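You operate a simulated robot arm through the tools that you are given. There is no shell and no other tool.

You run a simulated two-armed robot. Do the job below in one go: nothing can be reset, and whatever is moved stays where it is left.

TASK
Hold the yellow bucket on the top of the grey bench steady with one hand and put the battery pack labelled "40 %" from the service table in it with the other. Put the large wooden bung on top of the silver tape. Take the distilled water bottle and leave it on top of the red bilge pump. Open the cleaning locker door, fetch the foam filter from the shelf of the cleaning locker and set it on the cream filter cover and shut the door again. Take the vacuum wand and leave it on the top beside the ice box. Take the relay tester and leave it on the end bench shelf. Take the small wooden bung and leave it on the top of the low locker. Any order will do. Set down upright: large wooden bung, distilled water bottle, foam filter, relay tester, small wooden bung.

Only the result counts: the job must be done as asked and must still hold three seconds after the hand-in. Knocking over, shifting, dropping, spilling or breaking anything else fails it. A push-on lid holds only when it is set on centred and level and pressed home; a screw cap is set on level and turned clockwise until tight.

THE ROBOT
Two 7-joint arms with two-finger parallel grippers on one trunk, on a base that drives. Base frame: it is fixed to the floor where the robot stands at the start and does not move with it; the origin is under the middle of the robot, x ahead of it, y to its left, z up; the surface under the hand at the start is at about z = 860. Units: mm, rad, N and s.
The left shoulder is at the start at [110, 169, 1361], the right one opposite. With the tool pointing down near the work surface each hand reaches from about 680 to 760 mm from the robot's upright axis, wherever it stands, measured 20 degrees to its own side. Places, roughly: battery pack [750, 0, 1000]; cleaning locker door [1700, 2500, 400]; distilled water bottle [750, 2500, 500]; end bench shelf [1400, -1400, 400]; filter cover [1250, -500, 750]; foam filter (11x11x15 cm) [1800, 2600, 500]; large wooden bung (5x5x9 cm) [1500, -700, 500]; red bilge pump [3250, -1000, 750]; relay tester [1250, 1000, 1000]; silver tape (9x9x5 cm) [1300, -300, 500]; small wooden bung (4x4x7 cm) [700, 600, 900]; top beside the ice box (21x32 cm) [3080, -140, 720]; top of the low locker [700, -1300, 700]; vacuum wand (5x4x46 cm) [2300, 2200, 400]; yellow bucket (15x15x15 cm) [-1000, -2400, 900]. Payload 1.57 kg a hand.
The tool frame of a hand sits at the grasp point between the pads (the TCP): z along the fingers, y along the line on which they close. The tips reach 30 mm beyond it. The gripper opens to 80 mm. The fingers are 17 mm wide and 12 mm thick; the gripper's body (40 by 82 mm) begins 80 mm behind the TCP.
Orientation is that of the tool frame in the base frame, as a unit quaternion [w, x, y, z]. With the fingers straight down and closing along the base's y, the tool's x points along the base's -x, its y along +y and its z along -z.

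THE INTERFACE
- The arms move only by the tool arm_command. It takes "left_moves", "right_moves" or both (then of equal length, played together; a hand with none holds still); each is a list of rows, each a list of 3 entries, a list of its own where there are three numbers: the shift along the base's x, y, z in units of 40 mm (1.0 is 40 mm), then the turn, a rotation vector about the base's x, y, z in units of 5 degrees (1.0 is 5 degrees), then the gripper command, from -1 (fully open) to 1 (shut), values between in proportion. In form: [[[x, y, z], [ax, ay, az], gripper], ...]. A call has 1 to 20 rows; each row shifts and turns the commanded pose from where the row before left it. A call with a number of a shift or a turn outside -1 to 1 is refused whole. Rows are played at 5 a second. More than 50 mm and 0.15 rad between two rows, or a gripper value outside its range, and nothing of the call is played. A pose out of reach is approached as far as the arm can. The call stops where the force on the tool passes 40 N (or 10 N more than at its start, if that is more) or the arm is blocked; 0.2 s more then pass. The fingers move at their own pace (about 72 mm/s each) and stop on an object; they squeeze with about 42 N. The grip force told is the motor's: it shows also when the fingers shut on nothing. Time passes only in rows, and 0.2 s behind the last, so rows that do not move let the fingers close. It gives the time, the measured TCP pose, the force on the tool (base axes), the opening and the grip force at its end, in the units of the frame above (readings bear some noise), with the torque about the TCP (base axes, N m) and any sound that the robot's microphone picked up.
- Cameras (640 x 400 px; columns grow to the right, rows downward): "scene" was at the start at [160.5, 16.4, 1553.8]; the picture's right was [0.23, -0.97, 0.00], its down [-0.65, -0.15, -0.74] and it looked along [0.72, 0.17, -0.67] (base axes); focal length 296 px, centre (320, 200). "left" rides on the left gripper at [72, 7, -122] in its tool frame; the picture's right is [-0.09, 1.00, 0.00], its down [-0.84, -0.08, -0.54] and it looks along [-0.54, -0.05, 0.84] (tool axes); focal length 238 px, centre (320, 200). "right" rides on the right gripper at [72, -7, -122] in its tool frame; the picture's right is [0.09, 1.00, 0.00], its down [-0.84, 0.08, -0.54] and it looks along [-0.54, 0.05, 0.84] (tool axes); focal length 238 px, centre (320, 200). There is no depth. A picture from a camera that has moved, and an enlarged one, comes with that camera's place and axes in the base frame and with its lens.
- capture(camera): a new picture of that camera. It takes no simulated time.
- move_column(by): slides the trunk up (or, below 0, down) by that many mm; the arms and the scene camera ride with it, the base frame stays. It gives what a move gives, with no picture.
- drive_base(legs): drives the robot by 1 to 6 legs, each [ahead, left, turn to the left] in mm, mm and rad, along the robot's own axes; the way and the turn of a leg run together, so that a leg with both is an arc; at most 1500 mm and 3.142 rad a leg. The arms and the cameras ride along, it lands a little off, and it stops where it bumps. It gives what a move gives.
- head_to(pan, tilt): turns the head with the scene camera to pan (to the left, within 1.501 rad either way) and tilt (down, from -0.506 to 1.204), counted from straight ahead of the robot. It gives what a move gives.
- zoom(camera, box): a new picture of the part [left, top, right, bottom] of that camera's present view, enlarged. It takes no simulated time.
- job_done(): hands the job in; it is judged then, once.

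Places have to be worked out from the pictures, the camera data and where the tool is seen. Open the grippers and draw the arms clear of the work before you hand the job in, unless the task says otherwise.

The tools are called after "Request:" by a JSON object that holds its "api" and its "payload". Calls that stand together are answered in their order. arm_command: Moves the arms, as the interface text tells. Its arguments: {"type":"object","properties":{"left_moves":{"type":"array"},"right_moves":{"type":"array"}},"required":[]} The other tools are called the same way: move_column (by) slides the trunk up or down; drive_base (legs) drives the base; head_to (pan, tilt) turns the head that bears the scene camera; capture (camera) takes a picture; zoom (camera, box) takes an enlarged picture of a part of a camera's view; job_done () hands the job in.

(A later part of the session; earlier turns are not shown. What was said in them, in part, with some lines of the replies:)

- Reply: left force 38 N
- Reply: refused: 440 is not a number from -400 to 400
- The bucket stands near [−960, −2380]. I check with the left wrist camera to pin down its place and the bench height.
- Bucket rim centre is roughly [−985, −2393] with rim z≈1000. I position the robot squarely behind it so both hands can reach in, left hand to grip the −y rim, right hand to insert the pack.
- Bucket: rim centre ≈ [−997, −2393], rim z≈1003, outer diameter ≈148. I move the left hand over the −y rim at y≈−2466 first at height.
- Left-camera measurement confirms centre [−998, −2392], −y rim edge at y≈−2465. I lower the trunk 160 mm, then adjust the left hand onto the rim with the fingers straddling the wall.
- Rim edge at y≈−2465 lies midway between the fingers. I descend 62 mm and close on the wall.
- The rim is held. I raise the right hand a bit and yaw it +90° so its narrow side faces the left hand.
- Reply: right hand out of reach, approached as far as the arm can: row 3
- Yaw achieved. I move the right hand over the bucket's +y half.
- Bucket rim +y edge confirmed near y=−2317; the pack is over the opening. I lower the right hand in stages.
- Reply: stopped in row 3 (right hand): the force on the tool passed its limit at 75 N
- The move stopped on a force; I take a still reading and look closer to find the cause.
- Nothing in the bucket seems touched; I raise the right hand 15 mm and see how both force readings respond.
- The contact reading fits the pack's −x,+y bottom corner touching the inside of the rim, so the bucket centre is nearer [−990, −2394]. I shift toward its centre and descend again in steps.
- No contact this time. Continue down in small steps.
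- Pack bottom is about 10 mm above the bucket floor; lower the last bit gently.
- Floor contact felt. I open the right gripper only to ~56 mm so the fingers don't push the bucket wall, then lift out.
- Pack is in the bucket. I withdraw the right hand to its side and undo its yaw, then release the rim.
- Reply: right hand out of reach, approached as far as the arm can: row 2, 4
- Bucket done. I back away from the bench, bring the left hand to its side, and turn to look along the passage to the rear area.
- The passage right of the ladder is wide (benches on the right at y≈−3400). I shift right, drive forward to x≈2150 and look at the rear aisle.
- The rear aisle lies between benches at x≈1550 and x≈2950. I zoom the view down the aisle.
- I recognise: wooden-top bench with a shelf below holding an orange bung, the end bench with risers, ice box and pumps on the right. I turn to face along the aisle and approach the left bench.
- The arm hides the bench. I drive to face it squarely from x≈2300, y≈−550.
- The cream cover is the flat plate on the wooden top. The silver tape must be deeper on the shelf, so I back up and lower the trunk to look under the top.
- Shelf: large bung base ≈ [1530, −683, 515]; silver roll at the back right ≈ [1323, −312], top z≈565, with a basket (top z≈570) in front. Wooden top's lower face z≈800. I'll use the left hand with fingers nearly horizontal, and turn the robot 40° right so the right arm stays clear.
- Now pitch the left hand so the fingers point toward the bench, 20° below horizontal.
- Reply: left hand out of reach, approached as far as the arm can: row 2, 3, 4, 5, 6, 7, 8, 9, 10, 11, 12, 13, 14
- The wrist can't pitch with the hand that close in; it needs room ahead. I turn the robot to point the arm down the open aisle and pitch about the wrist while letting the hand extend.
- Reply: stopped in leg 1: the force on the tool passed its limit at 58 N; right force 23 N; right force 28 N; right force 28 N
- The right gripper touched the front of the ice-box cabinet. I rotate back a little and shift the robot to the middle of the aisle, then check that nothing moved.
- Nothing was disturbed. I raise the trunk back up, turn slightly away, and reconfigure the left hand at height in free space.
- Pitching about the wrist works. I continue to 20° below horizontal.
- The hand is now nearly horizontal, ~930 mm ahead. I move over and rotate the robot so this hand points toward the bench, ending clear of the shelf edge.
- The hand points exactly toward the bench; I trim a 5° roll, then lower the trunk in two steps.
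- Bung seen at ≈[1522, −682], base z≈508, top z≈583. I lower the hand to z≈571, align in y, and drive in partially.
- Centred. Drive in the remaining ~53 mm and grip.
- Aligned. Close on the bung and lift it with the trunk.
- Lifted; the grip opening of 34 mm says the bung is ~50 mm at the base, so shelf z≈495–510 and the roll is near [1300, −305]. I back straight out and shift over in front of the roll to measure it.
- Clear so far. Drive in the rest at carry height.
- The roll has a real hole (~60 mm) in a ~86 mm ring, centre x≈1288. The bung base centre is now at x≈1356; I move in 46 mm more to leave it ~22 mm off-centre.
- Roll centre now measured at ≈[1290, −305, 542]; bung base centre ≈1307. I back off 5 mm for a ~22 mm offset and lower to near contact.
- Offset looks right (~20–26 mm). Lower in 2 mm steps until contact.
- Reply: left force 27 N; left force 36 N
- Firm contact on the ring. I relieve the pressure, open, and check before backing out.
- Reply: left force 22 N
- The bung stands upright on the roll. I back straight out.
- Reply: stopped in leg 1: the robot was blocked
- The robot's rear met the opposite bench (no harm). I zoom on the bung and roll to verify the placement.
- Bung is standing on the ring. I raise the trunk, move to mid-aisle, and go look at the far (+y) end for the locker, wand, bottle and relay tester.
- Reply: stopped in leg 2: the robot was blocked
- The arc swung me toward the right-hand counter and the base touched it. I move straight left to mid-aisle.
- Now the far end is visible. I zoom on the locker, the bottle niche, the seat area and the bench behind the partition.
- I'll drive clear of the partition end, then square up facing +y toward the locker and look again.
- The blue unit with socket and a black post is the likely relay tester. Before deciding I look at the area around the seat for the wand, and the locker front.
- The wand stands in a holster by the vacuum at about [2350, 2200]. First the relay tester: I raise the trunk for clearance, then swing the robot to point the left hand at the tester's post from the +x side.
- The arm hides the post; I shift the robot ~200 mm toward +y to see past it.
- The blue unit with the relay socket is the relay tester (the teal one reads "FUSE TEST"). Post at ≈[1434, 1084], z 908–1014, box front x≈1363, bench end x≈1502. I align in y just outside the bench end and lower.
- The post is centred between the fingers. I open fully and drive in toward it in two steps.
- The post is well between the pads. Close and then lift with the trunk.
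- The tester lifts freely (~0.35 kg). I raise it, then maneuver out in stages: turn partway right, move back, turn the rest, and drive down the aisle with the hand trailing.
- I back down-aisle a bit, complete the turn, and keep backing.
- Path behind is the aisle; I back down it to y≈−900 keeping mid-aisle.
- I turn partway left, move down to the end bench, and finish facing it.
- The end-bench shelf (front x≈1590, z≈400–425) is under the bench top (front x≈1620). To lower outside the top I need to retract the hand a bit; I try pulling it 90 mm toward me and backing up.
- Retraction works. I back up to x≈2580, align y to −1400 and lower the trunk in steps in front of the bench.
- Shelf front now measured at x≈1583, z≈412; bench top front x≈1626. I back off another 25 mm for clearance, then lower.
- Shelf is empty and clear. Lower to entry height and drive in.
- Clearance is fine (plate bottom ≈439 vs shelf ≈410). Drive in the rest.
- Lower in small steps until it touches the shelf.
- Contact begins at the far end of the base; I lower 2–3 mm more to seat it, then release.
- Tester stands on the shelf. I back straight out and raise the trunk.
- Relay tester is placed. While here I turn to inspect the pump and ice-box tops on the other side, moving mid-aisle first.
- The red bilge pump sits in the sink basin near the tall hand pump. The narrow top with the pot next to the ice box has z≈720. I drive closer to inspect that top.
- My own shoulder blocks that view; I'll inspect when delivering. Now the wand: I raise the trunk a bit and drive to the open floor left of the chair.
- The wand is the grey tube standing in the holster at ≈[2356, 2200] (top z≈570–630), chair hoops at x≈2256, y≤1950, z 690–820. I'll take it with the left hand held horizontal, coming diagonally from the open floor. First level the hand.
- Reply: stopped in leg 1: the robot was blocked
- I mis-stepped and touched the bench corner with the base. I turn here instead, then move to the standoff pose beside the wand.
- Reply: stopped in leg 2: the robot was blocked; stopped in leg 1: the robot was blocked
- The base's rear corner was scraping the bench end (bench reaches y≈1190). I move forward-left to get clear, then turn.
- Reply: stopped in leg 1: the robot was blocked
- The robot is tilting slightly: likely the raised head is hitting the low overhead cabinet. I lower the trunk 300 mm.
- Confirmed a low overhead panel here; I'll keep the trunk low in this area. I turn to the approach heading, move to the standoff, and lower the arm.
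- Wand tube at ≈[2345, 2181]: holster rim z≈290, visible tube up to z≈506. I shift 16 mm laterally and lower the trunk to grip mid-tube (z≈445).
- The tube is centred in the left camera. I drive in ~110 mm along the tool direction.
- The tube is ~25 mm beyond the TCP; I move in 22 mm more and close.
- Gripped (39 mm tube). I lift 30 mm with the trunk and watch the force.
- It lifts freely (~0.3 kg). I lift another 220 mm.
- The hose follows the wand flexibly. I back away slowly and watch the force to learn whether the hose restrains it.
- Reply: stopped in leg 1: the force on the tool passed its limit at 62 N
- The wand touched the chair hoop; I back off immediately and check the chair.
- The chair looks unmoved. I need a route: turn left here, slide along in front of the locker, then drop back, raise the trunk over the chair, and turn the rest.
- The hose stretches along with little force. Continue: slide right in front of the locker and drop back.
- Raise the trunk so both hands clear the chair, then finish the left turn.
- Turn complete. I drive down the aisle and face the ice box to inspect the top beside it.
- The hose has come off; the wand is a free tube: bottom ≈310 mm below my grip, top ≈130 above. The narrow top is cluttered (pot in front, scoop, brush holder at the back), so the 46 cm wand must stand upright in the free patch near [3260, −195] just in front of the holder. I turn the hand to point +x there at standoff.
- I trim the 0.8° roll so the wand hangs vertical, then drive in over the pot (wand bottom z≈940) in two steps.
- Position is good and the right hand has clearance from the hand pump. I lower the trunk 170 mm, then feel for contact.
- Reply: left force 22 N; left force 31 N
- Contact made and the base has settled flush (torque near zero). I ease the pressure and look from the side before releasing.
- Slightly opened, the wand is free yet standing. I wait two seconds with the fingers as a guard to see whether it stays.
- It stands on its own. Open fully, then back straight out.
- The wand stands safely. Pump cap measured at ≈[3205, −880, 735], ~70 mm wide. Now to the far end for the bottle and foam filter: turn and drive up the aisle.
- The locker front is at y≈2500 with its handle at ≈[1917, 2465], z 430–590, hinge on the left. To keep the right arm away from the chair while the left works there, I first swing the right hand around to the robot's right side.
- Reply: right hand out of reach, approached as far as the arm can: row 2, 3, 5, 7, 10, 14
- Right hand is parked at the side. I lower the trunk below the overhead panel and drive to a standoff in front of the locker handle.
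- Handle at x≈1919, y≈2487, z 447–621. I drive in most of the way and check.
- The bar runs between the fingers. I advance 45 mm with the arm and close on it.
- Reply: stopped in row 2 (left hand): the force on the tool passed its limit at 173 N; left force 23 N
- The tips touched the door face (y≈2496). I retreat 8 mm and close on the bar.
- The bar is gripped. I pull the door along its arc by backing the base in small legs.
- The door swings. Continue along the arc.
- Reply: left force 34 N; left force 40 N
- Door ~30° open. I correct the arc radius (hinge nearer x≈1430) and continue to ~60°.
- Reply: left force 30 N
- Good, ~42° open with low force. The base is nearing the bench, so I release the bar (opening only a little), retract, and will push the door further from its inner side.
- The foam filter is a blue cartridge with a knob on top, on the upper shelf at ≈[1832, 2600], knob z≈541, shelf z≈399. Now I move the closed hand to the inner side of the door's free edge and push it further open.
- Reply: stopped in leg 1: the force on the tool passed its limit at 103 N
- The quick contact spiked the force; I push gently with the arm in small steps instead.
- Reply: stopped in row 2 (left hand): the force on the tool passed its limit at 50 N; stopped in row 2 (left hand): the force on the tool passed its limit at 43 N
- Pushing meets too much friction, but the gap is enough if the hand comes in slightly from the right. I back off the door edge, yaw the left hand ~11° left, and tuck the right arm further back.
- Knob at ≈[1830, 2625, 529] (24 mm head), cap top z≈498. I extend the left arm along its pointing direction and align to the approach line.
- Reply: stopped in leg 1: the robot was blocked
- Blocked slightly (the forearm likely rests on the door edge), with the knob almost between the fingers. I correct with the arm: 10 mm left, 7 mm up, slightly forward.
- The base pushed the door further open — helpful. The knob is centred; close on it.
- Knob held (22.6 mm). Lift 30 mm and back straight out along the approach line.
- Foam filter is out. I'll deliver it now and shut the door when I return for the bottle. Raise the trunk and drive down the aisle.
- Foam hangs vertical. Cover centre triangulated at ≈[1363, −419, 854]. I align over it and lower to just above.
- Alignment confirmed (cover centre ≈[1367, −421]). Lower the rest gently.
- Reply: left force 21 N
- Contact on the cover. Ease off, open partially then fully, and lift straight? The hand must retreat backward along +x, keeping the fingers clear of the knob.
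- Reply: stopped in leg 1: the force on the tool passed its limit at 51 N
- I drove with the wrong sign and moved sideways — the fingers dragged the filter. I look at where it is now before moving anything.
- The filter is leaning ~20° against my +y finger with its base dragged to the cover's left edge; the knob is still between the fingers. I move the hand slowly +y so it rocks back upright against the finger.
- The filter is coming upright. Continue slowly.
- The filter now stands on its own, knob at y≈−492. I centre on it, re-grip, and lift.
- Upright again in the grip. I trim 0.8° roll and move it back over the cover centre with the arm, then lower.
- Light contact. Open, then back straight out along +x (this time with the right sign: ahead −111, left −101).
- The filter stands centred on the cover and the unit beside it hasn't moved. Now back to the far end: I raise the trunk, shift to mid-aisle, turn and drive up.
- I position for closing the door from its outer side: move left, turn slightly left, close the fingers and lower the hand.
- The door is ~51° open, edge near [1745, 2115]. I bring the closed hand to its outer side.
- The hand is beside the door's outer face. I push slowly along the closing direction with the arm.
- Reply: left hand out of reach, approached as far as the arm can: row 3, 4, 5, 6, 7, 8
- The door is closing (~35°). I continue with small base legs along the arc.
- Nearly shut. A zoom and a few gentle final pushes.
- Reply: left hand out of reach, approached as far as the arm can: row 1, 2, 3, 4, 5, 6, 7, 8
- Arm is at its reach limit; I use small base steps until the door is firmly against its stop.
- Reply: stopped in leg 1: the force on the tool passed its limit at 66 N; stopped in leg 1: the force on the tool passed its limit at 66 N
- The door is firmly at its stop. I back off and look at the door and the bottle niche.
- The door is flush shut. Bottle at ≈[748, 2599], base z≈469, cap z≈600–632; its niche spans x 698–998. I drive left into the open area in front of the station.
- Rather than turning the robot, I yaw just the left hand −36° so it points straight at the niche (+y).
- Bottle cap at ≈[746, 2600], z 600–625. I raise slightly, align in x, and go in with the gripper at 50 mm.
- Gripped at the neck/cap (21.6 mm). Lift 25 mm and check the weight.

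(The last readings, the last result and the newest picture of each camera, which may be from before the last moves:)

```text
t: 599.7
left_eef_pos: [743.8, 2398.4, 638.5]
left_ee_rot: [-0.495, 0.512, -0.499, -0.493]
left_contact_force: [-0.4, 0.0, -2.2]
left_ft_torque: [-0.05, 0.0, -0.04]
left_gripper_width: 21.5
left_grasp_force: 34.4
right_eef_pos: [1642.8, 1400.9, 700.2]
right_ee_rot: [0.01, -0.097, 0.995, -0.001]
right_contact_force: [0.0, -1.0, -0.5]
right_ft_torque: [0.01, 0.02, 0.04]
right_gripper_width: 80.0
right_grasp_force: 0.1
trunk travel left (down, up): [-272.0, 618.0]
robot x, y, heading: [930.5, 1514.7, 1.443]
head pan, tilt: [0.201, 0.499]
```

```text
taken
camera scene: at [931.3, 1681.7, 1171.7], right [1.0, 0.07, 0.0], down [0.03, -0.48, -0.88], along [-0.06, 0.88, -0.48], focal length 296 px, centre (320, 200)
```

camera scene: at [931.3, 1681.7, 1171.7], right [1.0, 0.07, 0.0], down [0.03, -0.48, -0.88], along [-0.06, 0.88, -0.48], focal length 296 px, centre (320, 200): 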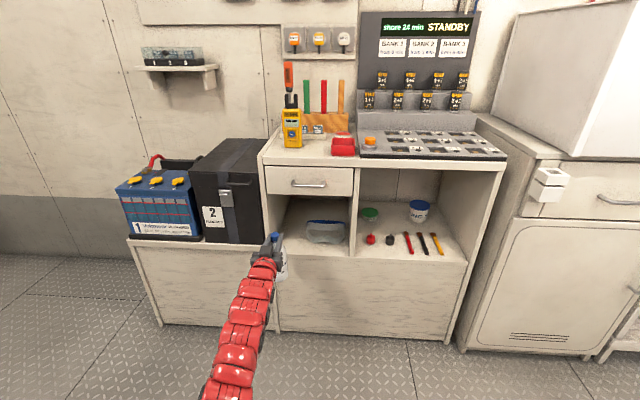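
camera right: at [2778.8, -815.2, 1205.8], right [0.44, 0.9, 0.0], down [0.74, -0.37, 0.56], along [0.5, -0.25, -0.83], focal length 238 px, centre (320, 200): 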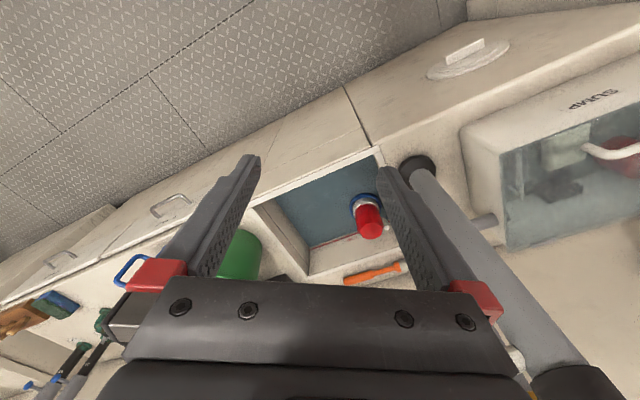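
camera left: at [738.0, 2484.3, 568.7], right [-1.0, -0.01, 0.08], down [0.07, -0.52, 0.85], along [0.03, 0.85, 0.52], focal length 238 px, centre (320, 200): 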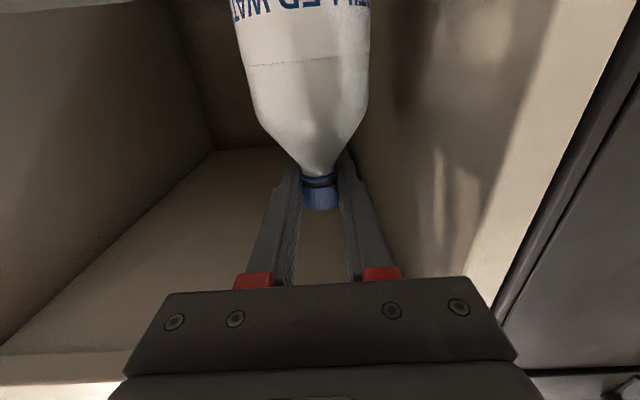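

Bottle retrieved (≈0.33 kg). I drive back to the aisle and down it, raising the trunk once past the overhead panel.

Request:
{"api": "drive_base", "payload": {"legs": [[125, -891, 0]]}}

Request:
{"api": "drive_base", "payload": {"legs": [[-470, -262, 0]]}}

Request:
{"api": "move_column", "payload": {"by": 400}}

Request:
{"api": "drive_base", "payload": {"legs": [[-1000, -140, 0]]}}

Request:
{"api": "capture", "payload": {"camera": "left"}}

```text
t: 604.4
left_eef_pos: [1637.7, 2405.2, 637.4]
left_ee_rot: [-0.494, 0.514, -0.498, -0.494]
left_contact_force: [-0.3, -0.2, -3.3]
left_ft_torque: [-0.05, -0.01, -0.02]
left_gripper_width: 21.4
left_grasp_force: 34.8
right_eef_pos: [2545.9, 1415.9, 699.8]
right_ee_rot: [0.011, -0.1, 0.995, -0.001]
right_contact_force: [0.2, -0.1, -0.8]
right_ft_torque: [0.0, 0.0, 0.01]
right_gripper_width: 79.9
right_grasp_force: 0.1
trunk travel left (down, up): [-272.0, 618.0]
robot x, y, heading: [1825.7, 1524.8, 1.445]
head pan, tilt: [0.201, 0.499]
```

```text
t: 607.6
left_eef_pos: [1846.2, 1907.3, 639.0]
left_ee_rot: [-0.494, 0.514, -0.498, -0.493]
left_contact_force: [0.5, -0.5, -3.5]
left_ft_torque: [-0.06, 0.0, 0.01]
left_gripper_width: 21.8
left_grasp_force: 34.2
right_eef_pos: [2750.8, 913.8, 699.7]
right_ee_rot: [0.011, -0.098, 0.995, -0.001]
right_contact_force: [0.1, -0.2, 0.2]
right_ft_torque: [0.01, 0.02, 0.01]
right_gripper_width: 79.9
right_grasp_force: 0.1
trunk travel left (down, up): [-272.0, 618.0]
robot x, y, heading: [2035.7, 1024.3, 1.444]
head pan, tilt: [0.201, 0.499]
```

```text
t: 611.4
left_eef_pos: [1846.2, 1907.6, 1037.5]
left_ee_rot: [-0.495, 0.513, -0.499, -0.493]
left_contact_force: [0.3, 0.4, -4.0]
left_ft_torque: [-0.05, 0.01, 0.0]
left_gripper_width: 21.4
left_grasp_force: 34.3
right_eef_pos: [2750.2, 914.4, 1099.4]
right_ee_rot: [0.01, -0.098, 0.995, -0.002]
right_contact_force: [0.5, -0.9, -0.4]
right_ft_torque: [0.01, -0.02, -0.01]
right_gripper_width: 80.1
right_grasp_force: 0.1
trunk travel left (down, up): [-672.0, 218.0]
robot x, y, heading: [2033.5, 1020.3, 1.447]
head pan, tilt: [0.201, 0.499]
```

```text
t: 616.7
left_eef_pos: [1857.4, 885.3, 1036.6]
left_ee_rot: [-0.493, 0.515, -0.497, -0.495]
left_contact_force: [0.0, -0.2, -2.9]
left_ft_torque: [-0.07, 0.02, 0.0]
left_gripper_width: 21.5
left_grasp_force: 34.8
right_eef_pos: [2765.6, -103.2, 1099.5]
right_ee_rot: [0.011, -0.1, 0.995, -0.002]
right_contact_force: [-0.4, 0.3, 0.1]
right_ft_torque: [-0.03, 0.04, 0.01]
right_gripper_width: 80.0
right_grasp_force: 0.1
trunk travel left (down, up): [-672.0, 218.0]
robot x, y, heading: [2055.5, 3.4, 1.452]
head pan, tilt: [0.201, 0.499]
```

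```text
taken
camera left: at [1852.7, 762.0, 968.8], right [-1.0, -0.02, 0.08], down [0.07, -0.52, 0.85], along [0.03, 0.85, 0.52], focal length 238 px, centre (320, 200)
```

left: 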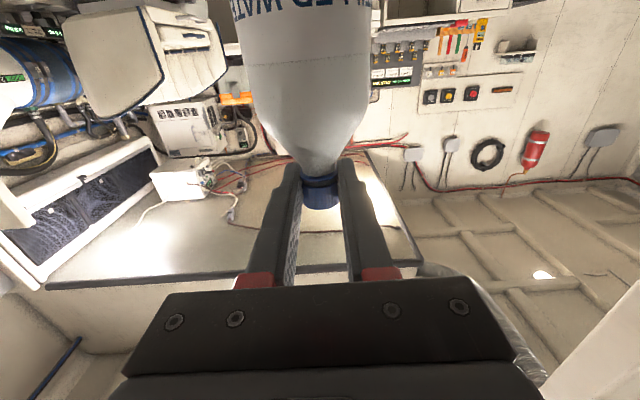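

I raise the trunk fully, go to y≈−1060 and turn to face the sink counter, then study the pump and basin.

Request:
{"api": "move_column", "payload": {"by": 200}}

Request:
{"api": "drive_base", "payload": {"legs": [[-1062, -71, 0], [0, 0, -1.587]]}}

Request:
{"api": "head_to", "payload": {"pan": 0.15, "tilt": 0.6}}

Request:
{"api": "capture", "payload": {"camera": "scene"}}

Request:
{"api": "zoom", "payload": {"camera": "scene", "box": [200, 150, 440, 320]}}

```text
t: 618.8
left_eef_pos: [1857.4, 886.1, 1236.2]
left_ee_rot: [-0.494, 0.514, -0.498, -0.493]
left_contact_force: [0.1, -0.4, -4.1]
left_ft_torque: [-0.05, 0.01, -0.01]
left_gripper_width: 21.7
left_grasp_force: 35.1
right_eef_pos: [2765.7, -102.8, 1299.7]
right_ee_rot: [0.012, -0.1, 0.995, -0.001]
right_contact_force: [0.3, 0.3, 0.1]
right_ft_torque: [-0.01, -0.02, 0.0]
right_gripper_width: 80.0
right_grasp_force: 0.1
trunk travel left (down, up): [-872.0, 18.0]
robot x, y, heading: [2050.7, 7.0, 1.449]
head pan, tilt: [0.201, 0.499]
```

```text
t: 628.1
left_eef_pos: [2878.3, -882.9, 1236.9]
left_ee_rot: [0.698, 0.003, 0.716, -0.014]
left_contact_force: [0.4, 0.3, -4.5]
left_ft_torque: [0.0, 0.01, -0.03]
left_gripper_width: 21.7
left_grasp_force: 34.9
right_eef_pos: [1852.8, -1753.0, 1299.4]
right_ee_rot: [0.006, 0.648, 0.762, -0.009]
right_contact_force: [0.3, 0.3, -0.5]
right_ft_torque: [-0.01, 0.01, -0.01]
right_gripper_width: 80.1
right_grasp_force: 0.1
trunk travel left (down, up): [-872.0, 18.0]
robot x, y, heading: [1989.6, -1040.0, -0.162]
head pan, tilt: [0.201, 0.499]
```

```text
t: 628.8
left_eef_pos: [2877.6, -882.7, 1237.8]
left_ee_rot: [0.697, 0.001, 0.717, -0.013]
left_contact_force: [-0.6, 0.5, -3.3]
left_ft_torque: [0.0, 0.02, 0.02]
left_gripper_width: 21.2
left_grasp_force: 34.7
right_eef_pos: [1853.6, -1751.2, 1300.4]
right_ee_rot: [0.007, 0.649, 0.761, -0.01]
right_contact_force: [-0.1, -0.3, -0.1]
right_ft_torque: [0.0, 0.04, -0.04]
right_gripper_width: 80.0
right_grasp_force: 0.1
trunk travel left (down, up): [-872.0, 18.0]
robot x, y, heading: [1991.4, -1040.1, -0.165]
head pan, tilt: [0.15, 0.6]
```

```text
taken
camera scene: at [2156.2, -1056.7, 1762.5], right [-0.01, -1.0, 0.0], down [-0.56, 0.01, -0.83], along [0.82, -0.01, -0.56], focal length 296 px, centre (320, 200)
```

scene: 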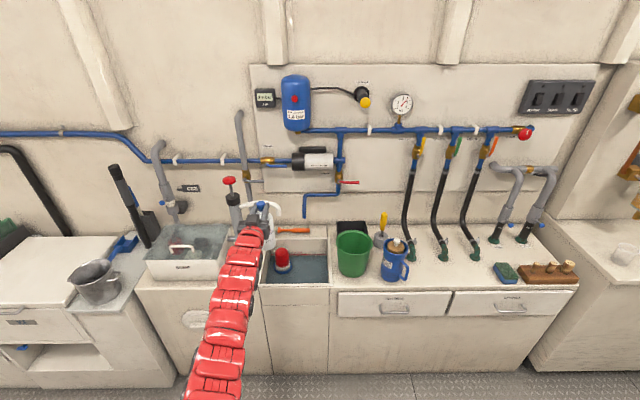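

```text
2.35 times, centred on (320, 235) of scene
camera zoom: at [2156.2, -1056.7, 1762.5], right [-0.01, -1.0, 0.0], down [-0.56, 0.01, -0.83], along [0.82, -0.01, -0.56], focal length 696 px, centre (320, 118)
```

zoom: 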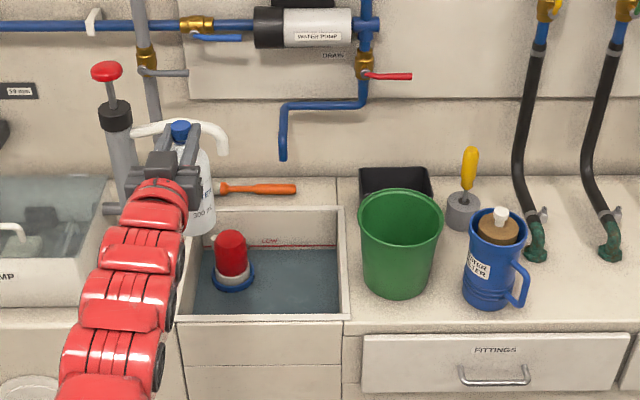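

The counter/basin rim is actually at z≈720–735 and the red cap top at ≈[3218, −886, 736]; the white spout ends at ≈[3065, −911, 1075], so I go in low beneath it. Lower here, before the counter edge.

Request:
{"api": "move_column", "payload": {"by": -320}}

Request:
{"api": "head_to", "payload": {"pan": 0.15, "tilt": 0.5}}

Request:
{"api": "zoom", "payload": {"camera": "scene", "box": [180, 120, 440, 300]}}

```text
t: 632.0
left_eef_pos: [2876.3, -881.8, 917.4]
left_ee_rot: [0.698, 0.001, 0.716, -0.013]
left_contact_force: [0.3, 0.2, -2.9]
left_ft_torque: [0.0, 0.0, 0.0]
left_gripper_width: 21.6
left_grasp_force: 34.9
right_eef_pos: [1853.6, -1751.7, 980.0]
right_ee_rot: [0.006, 0.648, 0.762, -0.009]
right_contact_force: [0.2, -0.5, -0.1]
right_ft_torque: [-0.04, 0.0, 0.01]
right_gripper_width: 79.8
right_grasp_force: 0.0
trunk travel left (down, up): [-552.0, 338.0]
robot x, y, heading: [1992.0, -1041.6, -0.164]
head pan, tilt: [0.15, 0.6]
```

```text
t: 632.6
left_eef_pos: [2877.3, -883.1, 918.3]
left_ee_rot: [0.697, 0.001, 0.717, -0.013]
left_contact_force: [0.4, -0.9, -2.0]
left_ft_torque: [0.02, 0.03, -0.02]
left_gripper_width: 21.7
left_grasp_force: 34.0
right_eef_pos: [1852.6, -1751.8, 980.5]
right_ee_rot: [0.006, 0.647, 0.762, -0.009]
right_contact_force: [-0.6, 0.3, 0.1]
right_ft_torque: [-0.01, 0.0, -0.03]
right_gripper_width: 80.0
right_grasp_force: 0.1
trunk travel left (down, up): [-552.0, 338.0]
robot x, y, heading: [1987.8, -1039.5, -0.158]
head pan, tilt: [0.15, 0.499]
```

```text
2.22 times, centred on (310, 210) of scene
camera zoom: at [2158.7, -1056.7, 1451.5], right [-0.01, -1.0, 0.0], down [-0.48, 0.01, -0.88], along [0.88, -0.01, -0.48], focal length 658 px, centre (342, 178)
```

zoom: 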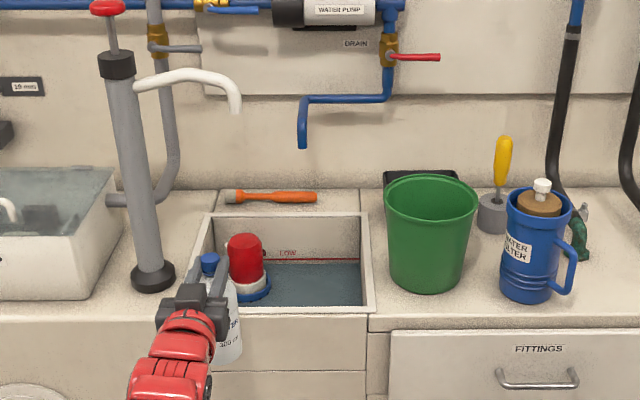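

Refined: cap top ≈[3213, −885, 740], rim z≈750. I raise 10 mm and drive in with checks.

Request:
{"api": "move_column", "payload": {"by": 12}}

Request:
{"api": "drive_base", "payload": {"legs": [[158, 24, 0]]}}

Request:
{"api": "zoom", "payload": {"camera": "scene", "box": [180, 120, 440, 300]}}

Request:
{"api": "drive_base", "payload": {"legs": [[109, 17, 0]]}}

Request:
{"api": "head_to", "payload": {"pan": 0.25, "tilt": 0.65}}

Request:
{"api": "capture", "payload": {"camera": "scene"}}

```text
t: 633.2
left_eef_pos: [2878.4, -883.9, 928.9]
left_ee_rot: [0.698, 0.002, 0.716, -0.014]
left_contact_force: [0.5, -0.1, -3.8]
left_ft_torque: [0.0, 0.03, 0.01]
left_gripper_width: 21.3
left_grasp_force: 34.5
right_eef_pos: [1854.1, -1750.5, 991.1]
right_ee_rot: [0.007, 0.647, 0.762, -0.009]
right_contact_force: [0.1, 0.0, -1.2]
right_ft_torque: [0.01, 0.0, 0.0]
right_gripper_width: 80.0
right_grasp_force: 0.1
trunk travel left (down, up): [-564.0, 326.0]
robot x, y, heading: [1987.7, -1040.8, -0.166]
head pan, tilt: [0.15, 0.499]
```

```text
t: 634.6
left_eef_pos: [3036.6, -883.8, 929.5]
left_ee_rot: [0.697, 0.0, 0.717, -0.012]
left_contact_force: [0.5, -0.4, -3.7]
left_ft_torque: [0.0, 0.01, 0.0]
left_gripper_width: 21.3
left_grasp_force: 34.3
right_eef_pos: [2013.9, -1752.4, 992.2]
right_ee_rot: [0.006, 0.648, 0.762, -0.009]
right_contact_force: [0.4, -0.2, -0.3]
right_ft_torque: [-0.04, 0.02, 0.0]
right_gripper_width: 79.8
right_grasp_force: 0.0
trunk travel left (down, up): [-564.0, 326.0]
robot x, y, heading: [2147.7, -1045.2, -0.159]
head pan, tilt: [0.15, 0.499]
```

```text
2.22 times, centred on (310, 210) of scene
camera zoom: at [2318.3, -1058.4, 1463.4], right [-0.01, -1.0, 0.0], down [-0.48, 0.0, -0.88], along [0.88, -0.01, -0.48], focal length 658 px, centre (342, 178)
```

zoom: 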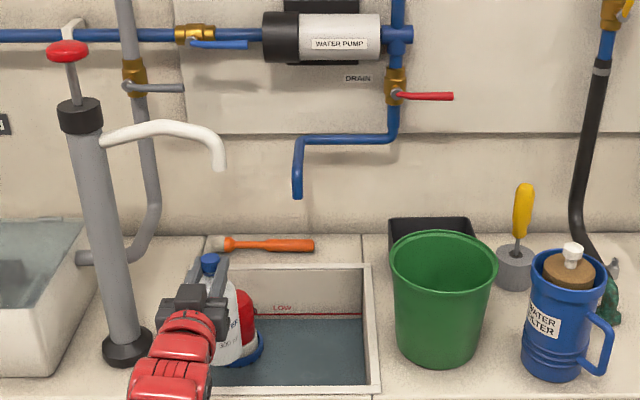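

```text
t: 635.8
left_eef_pos: [3145.7, -885.1, 927.5]
left_ee_rot: [0.697, 0.001, 0.717, -0.013]
left_contact_force: [0.1, 0.3, -2.8]
left_ft_torque: [0.0, -0.04, 0.0]
left_gripper_width: 21.3
left_grasp_force: 34.5
right_eef_pos: [2121.4, -1754.3, 992.9]
right_ee_rot: [0.006, 0.648, 0.762, -0.011]
right_contact_force: [0.6, -0.4, -0.1]
right_ft_torque: [0.04, 0.01, 0.0]
right_gripper_width: 80.2
right_grasp_force: 0.1
trunk travel left (down, up): [-564.0, 326.0]
robot x, y, heading: [2256.6, -1043.2, -0.156]
head pan, tilt: [0.15, 0.499]
```

```text
t: 636.5
left_eef_pos: [3145.8, -883.5, 927.9]
left_ee_rot: [0.697, 0.001, 0.717, -0.013]
left_contact_force: [-0.3, 0.2, -2.9]
left_ft_torque: [0.01, 0.01, 0.02]
left_gripper_width: 21.5
left_grasp_force: 34.9
right_eef_pos: [2123.9, -1753.6, 991.0]
right_ee_rot: [0.007, 0.647, 0.763, -0.009]
right_contact_force: [-0.5, -0.1, -0.1]
right_ft_torque: [-0.01, -0.01, 0.01]
right_gripper_width: 80.1
right_grasp_force: 0.0
trunk travel left (down, up): [-564.0, 326.0]
robot x, y, heading: [2257.8, -1046.1, -0.161]
head pan, tilt: [0.25, 0.649]
```

```text
taken
camera scene: at [2421.9, -1050.2, 1450.2], right [0.09, -1.0, 0.0], down [-0.6, -0.05, -0.8], along [0.79, 0.07, -0.6], focal length 296 px, centre (320, 200)
```

scene: 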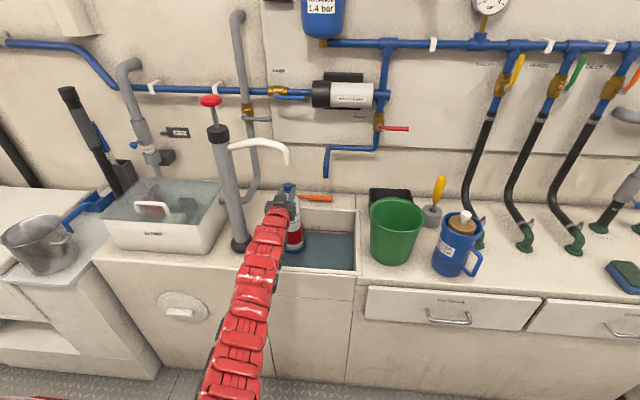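

Request:
{"api": "zoom", "payload": {"camera": "scene", "box": [250, 150, 370, 290]}}

```text
2.86 times, centred on (310, 220) of scene
camera zoom: at [2421.9, -1050.2, 1450.2], right [0.09, -1.0, 0.0], down [-0.6, -0.05, -0.8], along [0.79, 0.07, -0.6], focal length 846 px, centre (349, 143)
```

zoom: 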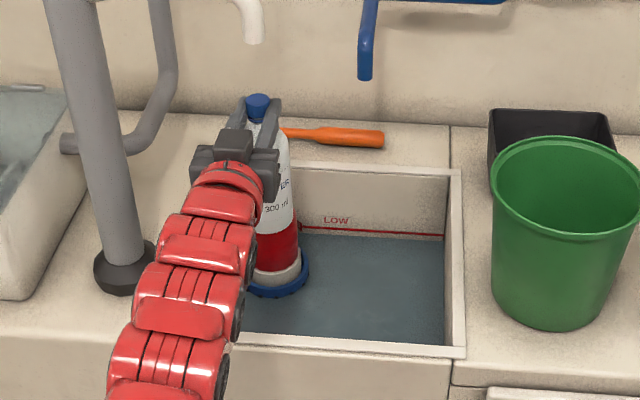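

Laterally aligned (pump y≈−882). Forward the last 64 mm, then lower.

Request:
{"api": "drive_base", "payload": {"legs": [[63, 10, 0]]}}

Request:
{"api": "zoom", "payload": {"camera": "scene", "box": [250, 150, 370, 290]}}

```text
t: 637.5
left_eef_pos: [3209.1, -884.7, 927.6]
left_ee_rot: [0.696, 0.001, 0.718, -0.013]
left_contact_force: [1.1, -0.2, -3.7]
left_ft_torque: [0.02, 0.0, -0.01]
left_gripper_width: 21.6
left_grasp_force: 34.4
right_eef_pos: [2186.6, -1753.6, 992.5]
right_ee_rot: [0.006, 0.647, 0.763, -0.01]
right_contact_force: [-0.5, 0.1, -0.2]
right_ft_torque: [0.03, 0.05, 0.0]
right_gripper_width: 80.1
right_grasp_force: 0.1
trunk travel left (down, up): [-564.0, 326.0]
robot x, y, heading: [2320.5, -1042.2, -0.156]
head pan, tilt: [0.25, 0.649]
```

```text
2.86 times, centred on (310, 220) of scene
camera zoom: at [2486.8, -1050.5, 1450.0], right [0.09, -1.0, 0.0], down [-0.6, -0.05, -0.8], along [0.79, 0.07, -0.61], focal length 846 px, centre (349, 143)
```

zoom: 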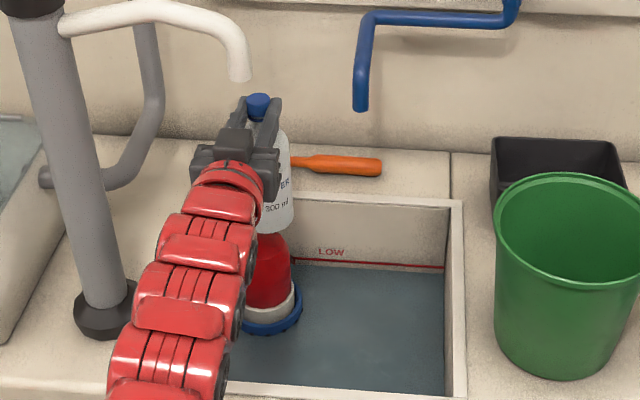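

Request:
{"api": "arm_command", "payload": {"left_moves": [[[0.05, 0.1, -0.4], [0, 0, 0], 1], [[0, 0, -0.3], [0, 0, 0], 1], [[0, 0, 0], [0, 0, 0], 1]]}}

Request:
{"api": "zoom", "payload": {"camera": "scene", "box": [260, 170, 340, 270]}}

```text
t: 638.3
left_eef_pos: [3209.9, -881.2, 901.9]
left_ee_rot: [0.699, 0.001, 0.715, -0.013]
left_contact_force: [-1.3, -0.3, 8.2]
left_ft_torque: [0.02, -0.06, 0.01]
left_gripper_width: 21.3
left_grasp_force: 34.2
right_eef_pos: [2184.4, -1753.9, 992.4]
right_ee_rot: [0.007, 0.648, 0.762, -0.009]
right_contact_force: [-0.2, 0.6, -0.5]
right_ft_torque: [0.0, 0.0, 0.02]
right_gripper_width: 80.1
right_grasp_force: 0.2
trunk travel left (down, up): [-564.0, 326.0]
robot x, y, heading: [2318.5, -1042.2, -0.167]
head pan, tilt: [0.25, 0.649]
```

```text
4.00 times, centred on (300, 220) of scene
camera zoom: at [2483.4, -1050.9, 1450.6], right [0.09, -1.0, 0.0], down [-0.6, -0.05, -0.8], along [0.79, 0.07, -0.6], focal length 1184 px, centre (400, 120)
```

zoom: 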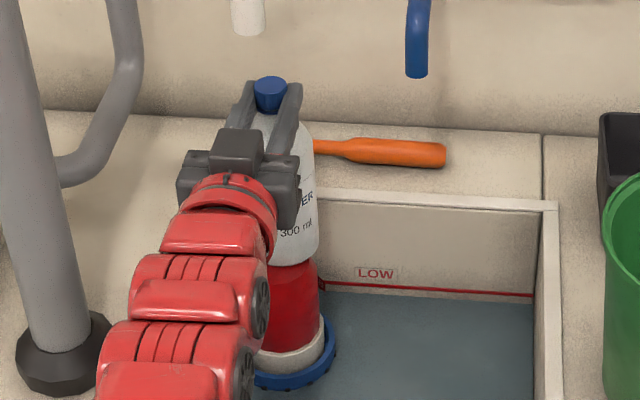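

Contact at TCP z≈902; the bottle seems ~10 mm short of the cap centre. I lift slightly, shift +8 mm in x and lower again.

Request:
{"api": "arm_command", "payload": {"left_moves": [[[0, 0, 0.25], [0, 0, 0], 1], [[0.22, 0.03, 0], [0, 0, 0], 1], [[0, 0, -0.1], [0, 0, 0], 1], [[0, 0, 0], [0, 0, 0], 1]]}}

Request:
{"api": "arm_command", "payload": {"left_moves": [[[0, 0, -0.07], [0, 0, 0], 1], [[0, 0, 0], [0, 0, 0], 1]]}}

Request:
{"api": "zoom", "payload": {"camera": "scene", "box": [260, 170, 340, 270]}}

```text
t: 639.3
left_eef_pos: [3219.5, -879.5, 906.3]
left_ee_rot: [0.698, 0.002, 0.716, -0.013]
left_contact_force: [-0.3, 0.1, -3.8]
left_ft_torque: [0.01, 0.05, 0.02]
left_gripper_width: 21.2
left_grasp_force: 34.5
right_eef_pos: [2184.2, -1754.1, 991.9]
right_ee_rot: [0.007, 0.647, 0.762, -0.01]
right_contact_force: [-0.3, -0.3, 0.1]
right_ft_torque: [0.02, -0.02, -0.03]
right_gripper_width: 79.7
right_grasp_force: 0.0
trunk travel left (down, up): [-564.0, 326.0]
robot x, y, heading: [2319.4, -1039.0, -0.157]
head pan, tilt: [0.25, 0.649]
```

```text
t: 639.9
left_eef_pos: [3219.3, -878.7, 904.1]
left_ee_rot: [0.698, 0.001, 0.716, -0.012]
left_contact_force: [0.0, 1.5, -1.3]
left_ft_torque: [0.02, 0.02, 0.05]
left_gripper_width: 21.2
left_grasp_force: 34.2
right_eef_pos: [2185.4, -1754.2, 990.9]
right_ee_rot: [0.007, 0.647, 0.762, -0.009]
right_contact_force: [-0.6, 0.4, 0.1]
right_ft_torque: [0.01, -0.02, -0.01]
right_gripper_width: 79.9
right_grasp_force: 0.2
trunk travel left (down, up): [-564.0, 326.0]
robot x, y, heading: [2321.9, -1045.5, -0.163]
head pan, tilt: [0.25, 0.649]
```

```text
4.00 times, centred on (300, 220) of scene
camera zoom: at [2485.1, -1050.5, 1450.2], right [0.09, -1.0, 0.0], down [-0.6, -0.05, -0.8], along [0.79, 0.07, -0.6], focal length 1184 px, centre (400, 120)
```

zoom: 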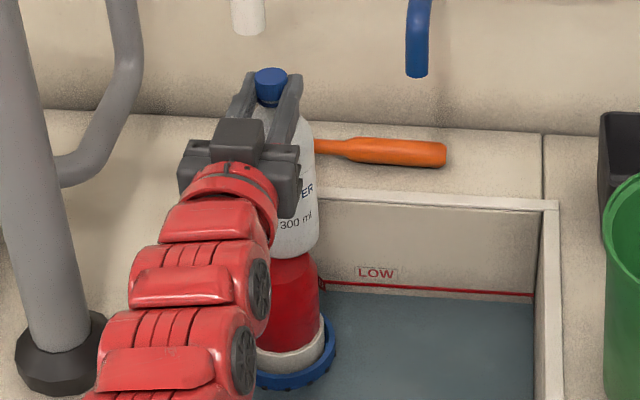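

Now well centred. Lower the last few mm until it's seated, then release.

Request:
{"api": "arm_command", "payload": {"left_moves": [[[0, -0.03, -0.06], [0, 0, 0], 1], [[0, 0, 0], [0, 0, 0], 1]]}}

Request:
{"api": "arm_command", "payload": {"left_moves": [[[0, 0, -0.05], [0, 0, 0], 1], [[0, 0, 0], [0, 0, 0], 1]]}}

```text
t: 640.5
left_eef_pos: [3219.5, -879.8, 901.5]
left_ee_rot: [0.698, 0.001, 0.716, -0.013]
left_contact_force: [-0.6, 1.5, 2.4]
left_ft_torque: [0.23, -0.13, 0.03]
left_gripper_width: 21.7
left_grasp_force: 34.7
right_eef_pos: [2185.1, -1753.5, 991.6]
right_ee_rot: [0.008, 0.648, 0.762, -0.009]
right_contact_force: [0.2, -0.3, -1.0]
right_ft_torque: [0.0, -0.01, -0.01]
right_gripper_width: 80.0
right_grasp_force: 0.0
trunk travel left (down, up): [-564.0, 326.0]
robot x, y, heading: [2315.7, -1041.8, -0.159]
head pan, tilt: [0.25, 0.649]
```

```text
t: 641.1
left_eef_pos: [3217.6, -880.8, 901.1]
left_ee_rot: [0.699, 0.001, 0.715, -0.012]
left_contact_force: [1.0, 1.7, 9.5]
left_ft_torque: [0.22, -0.26, 0.0]
left_gripper_width: 21.5
left_grasp_force: 34.9
right_eef_pos: [2183.4, -1753.9, 991.6]
right_ee_rot: [0.007, 0.647, 0.762, -0.01]
right_contact_force: [0.5, -0.3, 0.1]
right_ft_torque: [0.01, 0.01, 0.0]
right_gripper_width: 79.8
right_grasp_force: 0.1
trunk travel left (down, up): [-564.0, 326.0]
robot x, y, heading: [2320.7, -1041.0, -0.161]
head pan, tilt: [0.25, 0.649]
```

Seated. I open a little, wait to see it's stable, then open fully.

Request:
{"api": "arm_command", "payload": {"left_moves": [[[0, 0, 0.05], [0, 0, 0], 1], [[0, 0, 0], [0, 0, 0], 0.3], [[0, 0, 0], [0, 0, 0], 0.2], [[0, 0, 0], [0, 0, 0], 0.2], [[0, 0, 0], [0, 0, 0], 0.2], [[0, 0, 0], [0, 0, 0], 0.2], [[0, 0, 0], [0, 0, 0], 0.2], [[0, 0, 0], [0, 0, 0], 0.2]]}}

Request:
{"api": "zoom", "payload": {"camera": "scene", "box": [260, 170, 340, 270]}}

Request:
{"api": "capture", "payload": {"camera": "left"}}

```text
t: 642.9
left_eef_pos: [3219.4, -879.9, 901.0]
left_ee_rot: [0.698, 0.001, 0.716, -0.012]
left_contact_force: [0.3, -0.2, -0.4]
left_ft_torque: [0.02, 0.0, 0.03]
left_gripper_width: 32.1
left_grasp_force: 0.2
right_eef_pos: [2185.4, -1754.6, 991.8]
right_ee_rot: [0.007, 0.648, 0.762, -0.009]
right_contact_force: [0.1, -0.1, 0.2]
right_ft_torque: [0.03, -0.05, -0.01]
right_gripper_width: 79.9
right_grasp_force: 0.1
trunk travel left (down, up): [-564.0, 326.0]
robot x, y, heading: [2319.0, -1042.8, -0.156]
head pan, tilt: [0.25, 0.649]
```

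```text
4.00 times, centred on (300, 220) of scene
camera zoom: at [2484.7, -1050.5, 1450.2], right [0.09, -1.0, 0.0], down [-0.6, -0.05, -0.8], along [0.79, 0.07, -0.6], focal length 1184 px, centre (400, 120)
```

zoom: 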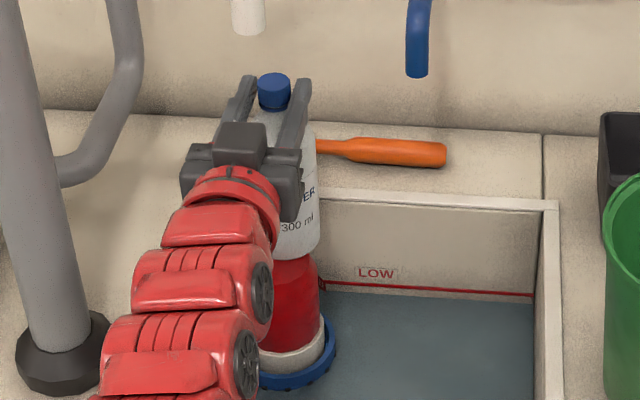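

```text
taken
camera left: at [3093.9, -872.2, 832.7], right [0.02, 1.0, 0.08], down [-0.52, -0.05, 0.85], along [0.85, -0.06, 0.52], focal length 238 px, centre (320, 200)
```

left: 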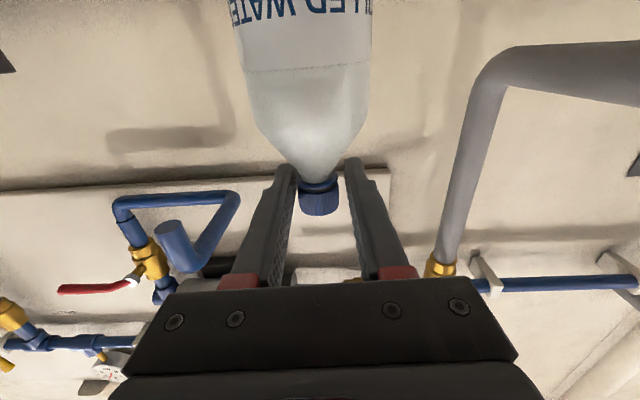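

The bottle stands on the pump. Open fully and back straight out (checked signs).

Request:
{"api": "arm_command", "payload": {"left_moves": [[[0, 0, 0], [0, 0, 0], -0.3], [[0, 0, 0], [0, 0, 0], -1], [[0, 0, 0], [0, 0, 0], -1], [[0, 0, 0], [0, 0, 0], -1]]}}

Request:
{"api": "drive_base", "payload": {"legs": [[-99, -15.6, 0]]}}

Request:
{"api": "zoom", "payload": {"camera": "scene", "box": [240, 150, 360, 270]}}

Request:
{"api": "drive_base", "payload": {"legs": [[-260, -41, 0]]}}

Request:
{"api": "capture", "payload": {"camera": "scene"}}

```text
t: 643.9
left_eef_pos: [3219.2, -880.7, 901.3]
left_ee_rot: [0.698, 0.001, 0.716, -0.012]
left_contact_force: [-0.3, -0.3, -0.3]
left_ft_torque: [0.01, 0.03, 0.01]
left_gripper_width: 79.8
left_grasp_force: 0.1
right_eef_pos: [2185.1, -1754.0, 991.9]
right_ee_rot: [0.007, 0.648, 0.762, -0.01]
right_contact_force: [-0.1, 1.0, -0.5]
right_ft_torque: [-0.02, -0.02, 0.01]
right_gripper_width: 80.2
right_grasp_force: 0.0
trunk travel left (down, up): [-564.0, 326.0]
robot x, y, heading: [2322.7, -1043.4, -0.153]
head pan, tilt: [0.25, 0.649]
```

```text
t: 645.1
left_eef_pos: [3120.0, -879.1, 901.4]
left_ee_rot: [0.698, 0.001, 0.716, -0.013]
left_contact_force: [1.0, 0.4, 0.6]
left_ft_torque: [-0.01, 0.04, 0.0]
left_gripper_width: 80.0
left_grasp_force: 0.0
right_eef_pos: [2086.0, -1754.0, 991.4]
right_ee_rot: [0.007, 0.647, 0.762, -0.009]
right_contact_force: [-0.5, 0.6, -0.4]
right_ft_torque: [0.03, -0.04, -0.03]
right_gripper_width: 79.9
right_grasp_force: 0.1
trunk travel left (down, up): [-564.0, 326.0]
robot x, y, heading: [2220.2, -1042.0, -0.156]
head pan, tilt: [0.25, 0.649]
```

```text
3.33 times, centred on (300, 210) of scene
camera zoom: at [2384.9, -1050.1, 1450.3], right [0.09, -1.0, 0.0], down [-0.6, -0.05, -0.8], along [0.79, 0.07, -0.6], focal length 987 px, centre (387, 167)
```

zoom: 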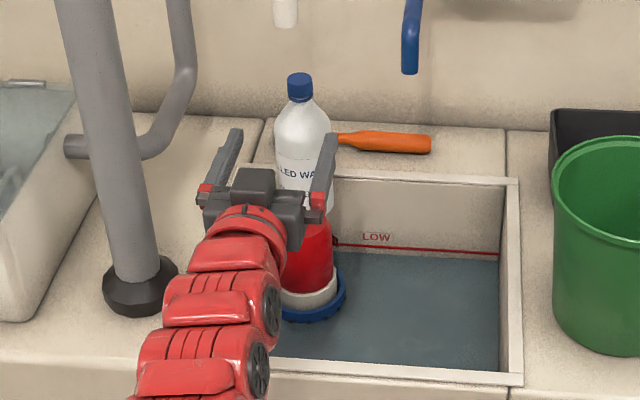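

```text
t: 647.0
left_eef_pos: [2857.3, -878.3, 901.1]
left_ee_rot: [0.698, 0.001, 0.716, -0.013]
left_contact_force: [0.8, -0.5, -0.2]
left_ft_torque: [0.0, -0.03, -0.02]
left_gripper_width: 80.0
left_grasp_force: 0.0
right_eef_pos: [1823.3, -1754.4, 992.1]
right_ee_rot: [0.007, 0.647, 0.762, -0.01]
right_contact_force: [0.2, 0.5, -0.2]
right_ft_torque: [-0.02, -0.03, 0.01]
right_gripper_width: 80.2
right_grasp_force: 0.0
trunk travel left (down, up): [-564.0, 326.0]
robot x, y, heading: [1959.5, -1045.0, -0.156]
head pan, tilt: [0.25, 0.649]
```

```text
taken
camera scene: at [2122.4, -1049.9, 1450.4], right [0.09, -1.0, 0.0], down [-0.6, -0.06, -0.8], along [0.79, 0.07, -0.6], focal length 296 px, centre (320, 200)
```

scene: 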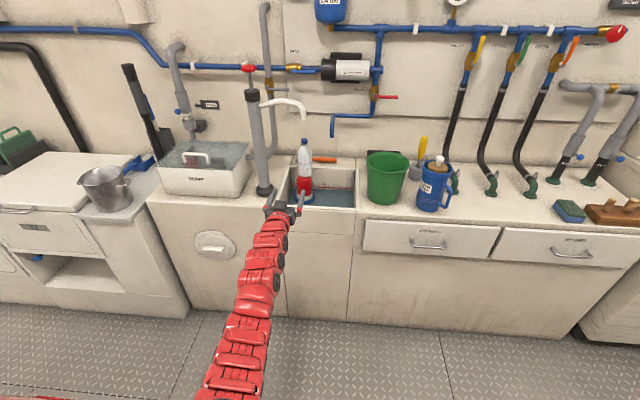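

Bottle is done. I check the wand from here and then re-verify the other placements.

Request:
{"api": "zoom", "payload": {"camera": "scene", "box": [70, 50, 230, 220]}}

Request:
{"api": "zoom", "payload": {"camera": "scene", "box": [250, 110, 370, 230]}}

```text
2.35 times, centred on (150, 135) of scene
camera zoom: at [2122.4, -1049.9, 1450.4], right [0.09, -1.0, 0.0], down [-0.6, -0.06, -0.8], along [0.79, 0.07, -0.6], focal length 696 px, centre (720, 353)
```

zoom: 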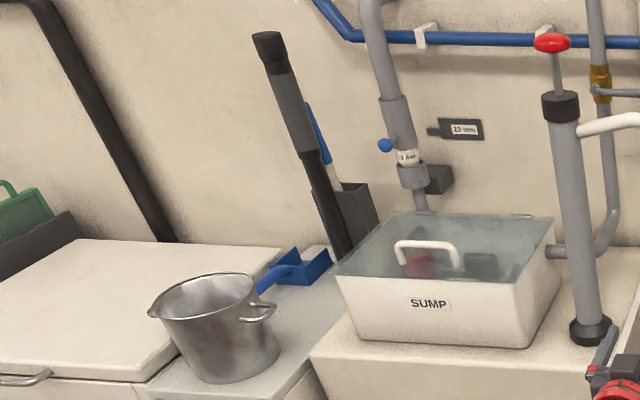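

```text
3.33 times, centred on (310, 170) of scene
camera zoom: at [2122.4, -1049.9, 1450.4], right [0.09, -1.0, 0.0], down [-0.6, -0.06, -0.8], along [0.79, 0.07, -0.6], focal length 987 px, centre (353, 300)
```

zoom: 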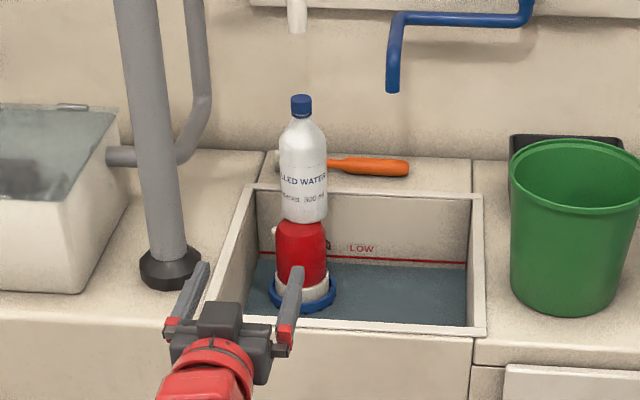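

Everything here looks right. I turn the robot along the aisle and take a final look at the filter, the large bung and the relay tester.

Request:
{"api": "drive_base", "payload": {"legs": [[100, 0, 0], [0, 0, 1.5]]}}

Request:
{"api": "head_to", "payload": {"pan": 1.3, "tilt": 0.6}}

Request:
{"api": "capture", "payload": {"camera": "scene"}}

```text
t: 651.8
left_eef_pos: [1953.1, -151.0, 902.2]
left_ee_rot: [0.518, -0.489, 0.524, 0.467]
left_contact_force: [0.2, 0.4, 0.0]
left_ft_torque: [0.02, -0.05, 0.02]
left_gripper_width: 80.1
left_grasp_force: 0.1
right_eef_pos: [2758.9, -1239.9, 991.7]
right_ee_rot: [0.012, -0.049, 0.999, -0.002]
right_contact_force: [0.4, -0.5, 0.2]
right_ft_torque: [-0.02, 0.01, 0.0]
right_gripper_width: 79.9
right_grasp_force: 0.2
trunk travel left (down, up): [-564.0, 326.0]
robot x, y, heading: [2057.9, -1059.9, 1.347]
head pan, tilt: [0.25, 0.649]
```

```text
t: 653.1
left_eef_pos: [1955.0, -151.5, 901.1]
left_ee_rot: [0.518, -0.489, 0.524, 0.467]
left_contact_force: [0.4, -0.4, 0.2]
left_ft_torque: [0.0, -0.01, -0.02]
left_gripper_width: 79.8
left_grasp_force: 0.1
right_eef_pos: [2758.1, -1239.5, 991.8]
right_ee_rot: [0.011, -0.048, 0.999, -0.002]
right_contact_force: [0.1, 0.3, -1.2]
right_ft_torque: [-0.03, -0.01, 0.03]
right_gripper_width: 80.4
right_grasp_force: 0.1
trunk travel left (down, up): [-564.0, 326.0]
robot x, y, heading: [2054.8, -1055.5, 1.347]
head pan, tilt: [1.3, 0.6]
```

```text
taken
camera scene: at [1996.7, -940.7, 1454.5], right [0.48, 0.88, 0.0], down [0.5, -0.27, -0.83], along [-0.73, 0.39, -0.56], focal length 296 px, centre (320, 200)
```

scene: 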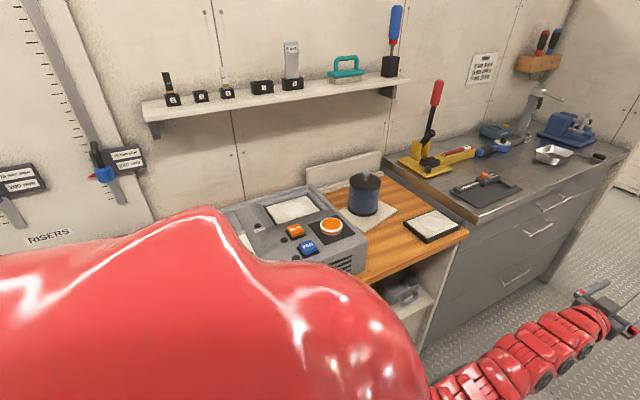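

The filter sits well. I lower the trunk to peek under the bench top at the large bung and the tester shelf.

Request:
{"api": "move_column", "payload": {"by": -400}}

Request:
{"api": "head_to", "payload": {"pan": 1.0, "tilt": 0.5}}

Request:
{"api": "capture", "payload": {"camera": "scene"}}

Request:
{"api": "zoom", "payload": {"camera": "scene", "box": [260, 120, 440, 270]}}

```text
t: 656.9
left_eef_pos: [1954.7, -149.8, 501.7]
left_ee_rot: [0.518, -0.488, 0.524, 0.467]
left_contact_force: [0.8, -0.4, 0.2]
left_ft_torque: [-0.01, 0.02, 0.02]
left_gripper_width: 79.7
left_grasp_force: 0.0
right_eef_pos: [2758.8, -1240.5, 592.3]
right_ee_rot: [0.012, -0.048, 0.999, -0.002]
right_contact_force: [-0.3, -0.7, -0.1]
right_ft_torque: [-0.01, 0.02, 0.0]
right_gripper_width: 80.1
right_grasp_force: 0.2
trunk travel left (down, up): [-164.0, 726.0]
robot x, y, heading: [2057.0, -1057.7, 1.345]
head pan, tilt: [1.3, 0.6]
```

```text
t: 657.7
left_eef_pos: [1954.1, -151.4, 501.0]
left_ee_rot: [0.518, -0.489, 0.524, 0.467]
left_contact_force: [-0.1, -0.1, 0.5]
left_ft_torque: [-0.01, 0.03, 0.02]
left_gripper_width: 80.2
left_grasp_force: 0.1
right_eef_pos: [2758.4, -1240.1, 592.1]
right_ee_rot: [0.011, -0.048, 0.999, -0.001]
right_contact_force: [-0.9, -0.3, 0.2]
right_ft_torque: [-0.01, 0.02, 0.03]
right_gripper_width: 79.8
right_grasp_force: 0.2
trunk travel left (down, up): [-164.0, 726.0]
robot x, y, heading: [2056.5, -1056.7, 1.349]
head pan, tilt: [1.0, 0.499]
```

```text
taken
camera scene: at [2010.6, -917.9, 1063.6], right [0.71, 0.7, 0.0], down [0.34, -0.34, -0.88], along [-0.61, 0.63, -0.48], focal length 296 px, centre (320, 200)
```

scene: 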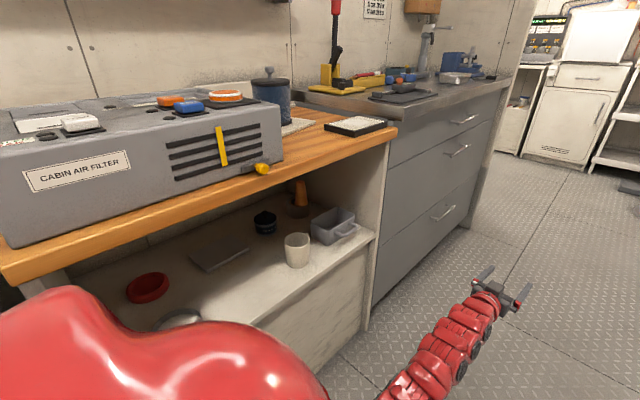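

```text
2.67 times, centred on (350, 195) of scene
camera zoom: at [2010.6, -917.9, 1063.6], right [0.71, 0.7, 0.0], down [0.34, -0.34, -0.88], along [-0.61, 0.63, -0.48], focal length 789 px, centre (240, 213)
```

zoom: 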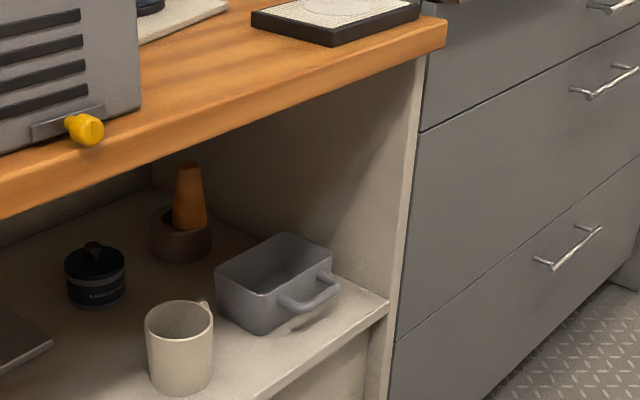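

Bung on the silver roll, filter on its cover, locker door shut, and both grippers are open and clear in the aisle. All tasks are complete, so I hand in.

Request:
{"api": "job_done", "payload": {}}

```text
The job is handed in.
```

I finished every item on the list and handed the job in, but three contacts along the way may count against it. Most placements I checked by camera after setting them down. The battery in the bucket, the relay tester and the small bung I last saw when I left them.

| Item | Where it ended up |
|---|---|
| Battery pack "40 %" | In the yellow bucket, placed with the right hand while the left hand held the rim |
| Large wooden bung | Upright on the silver tape, about 22 mm off-centre so it rests on the ring and not in the hole |
| Distilled water bottle | Upright on the red cap of the bilge pump in the sink basin |
| Foam filter | Upright on the cream filter cover |
| Cleaning locker door | Shut, pushed firmly to its stop |
| Vacuum wand | Standing on end on the top beside the ice box, just in front of the brush holder |
| Relay tester | Upright on the upper shelf of the end bench |
| Small wooden bung | Upright on the low locker |

- **Vacuum wand:** there was no room to lay its 46 cm down, because a pot, a scoop and the brush holder were already on that top. It stood free for two seconds with the fingers held open around it, and it was still standing in every later view.
- **Foam filter:** after setting it down I drove the wrong way and dragged it partly off the cover, against the grey filter unit next to it. I stood it up, gripped it again and put it back in the middle. The unit and the cover measured in the same place as before.
- **Other contacts:** the wand hit a chair hoop at about 60 N. The base and grippers also bumped benches, cabinet fronts and the low overhead panel a few times. Nothing looked moved in the pictures.

The "relay tester" had no readable label. I took it to be the blue unit with a relay socket, next to the tray of relays; the similar teal unit is marked "FUSE TEST".
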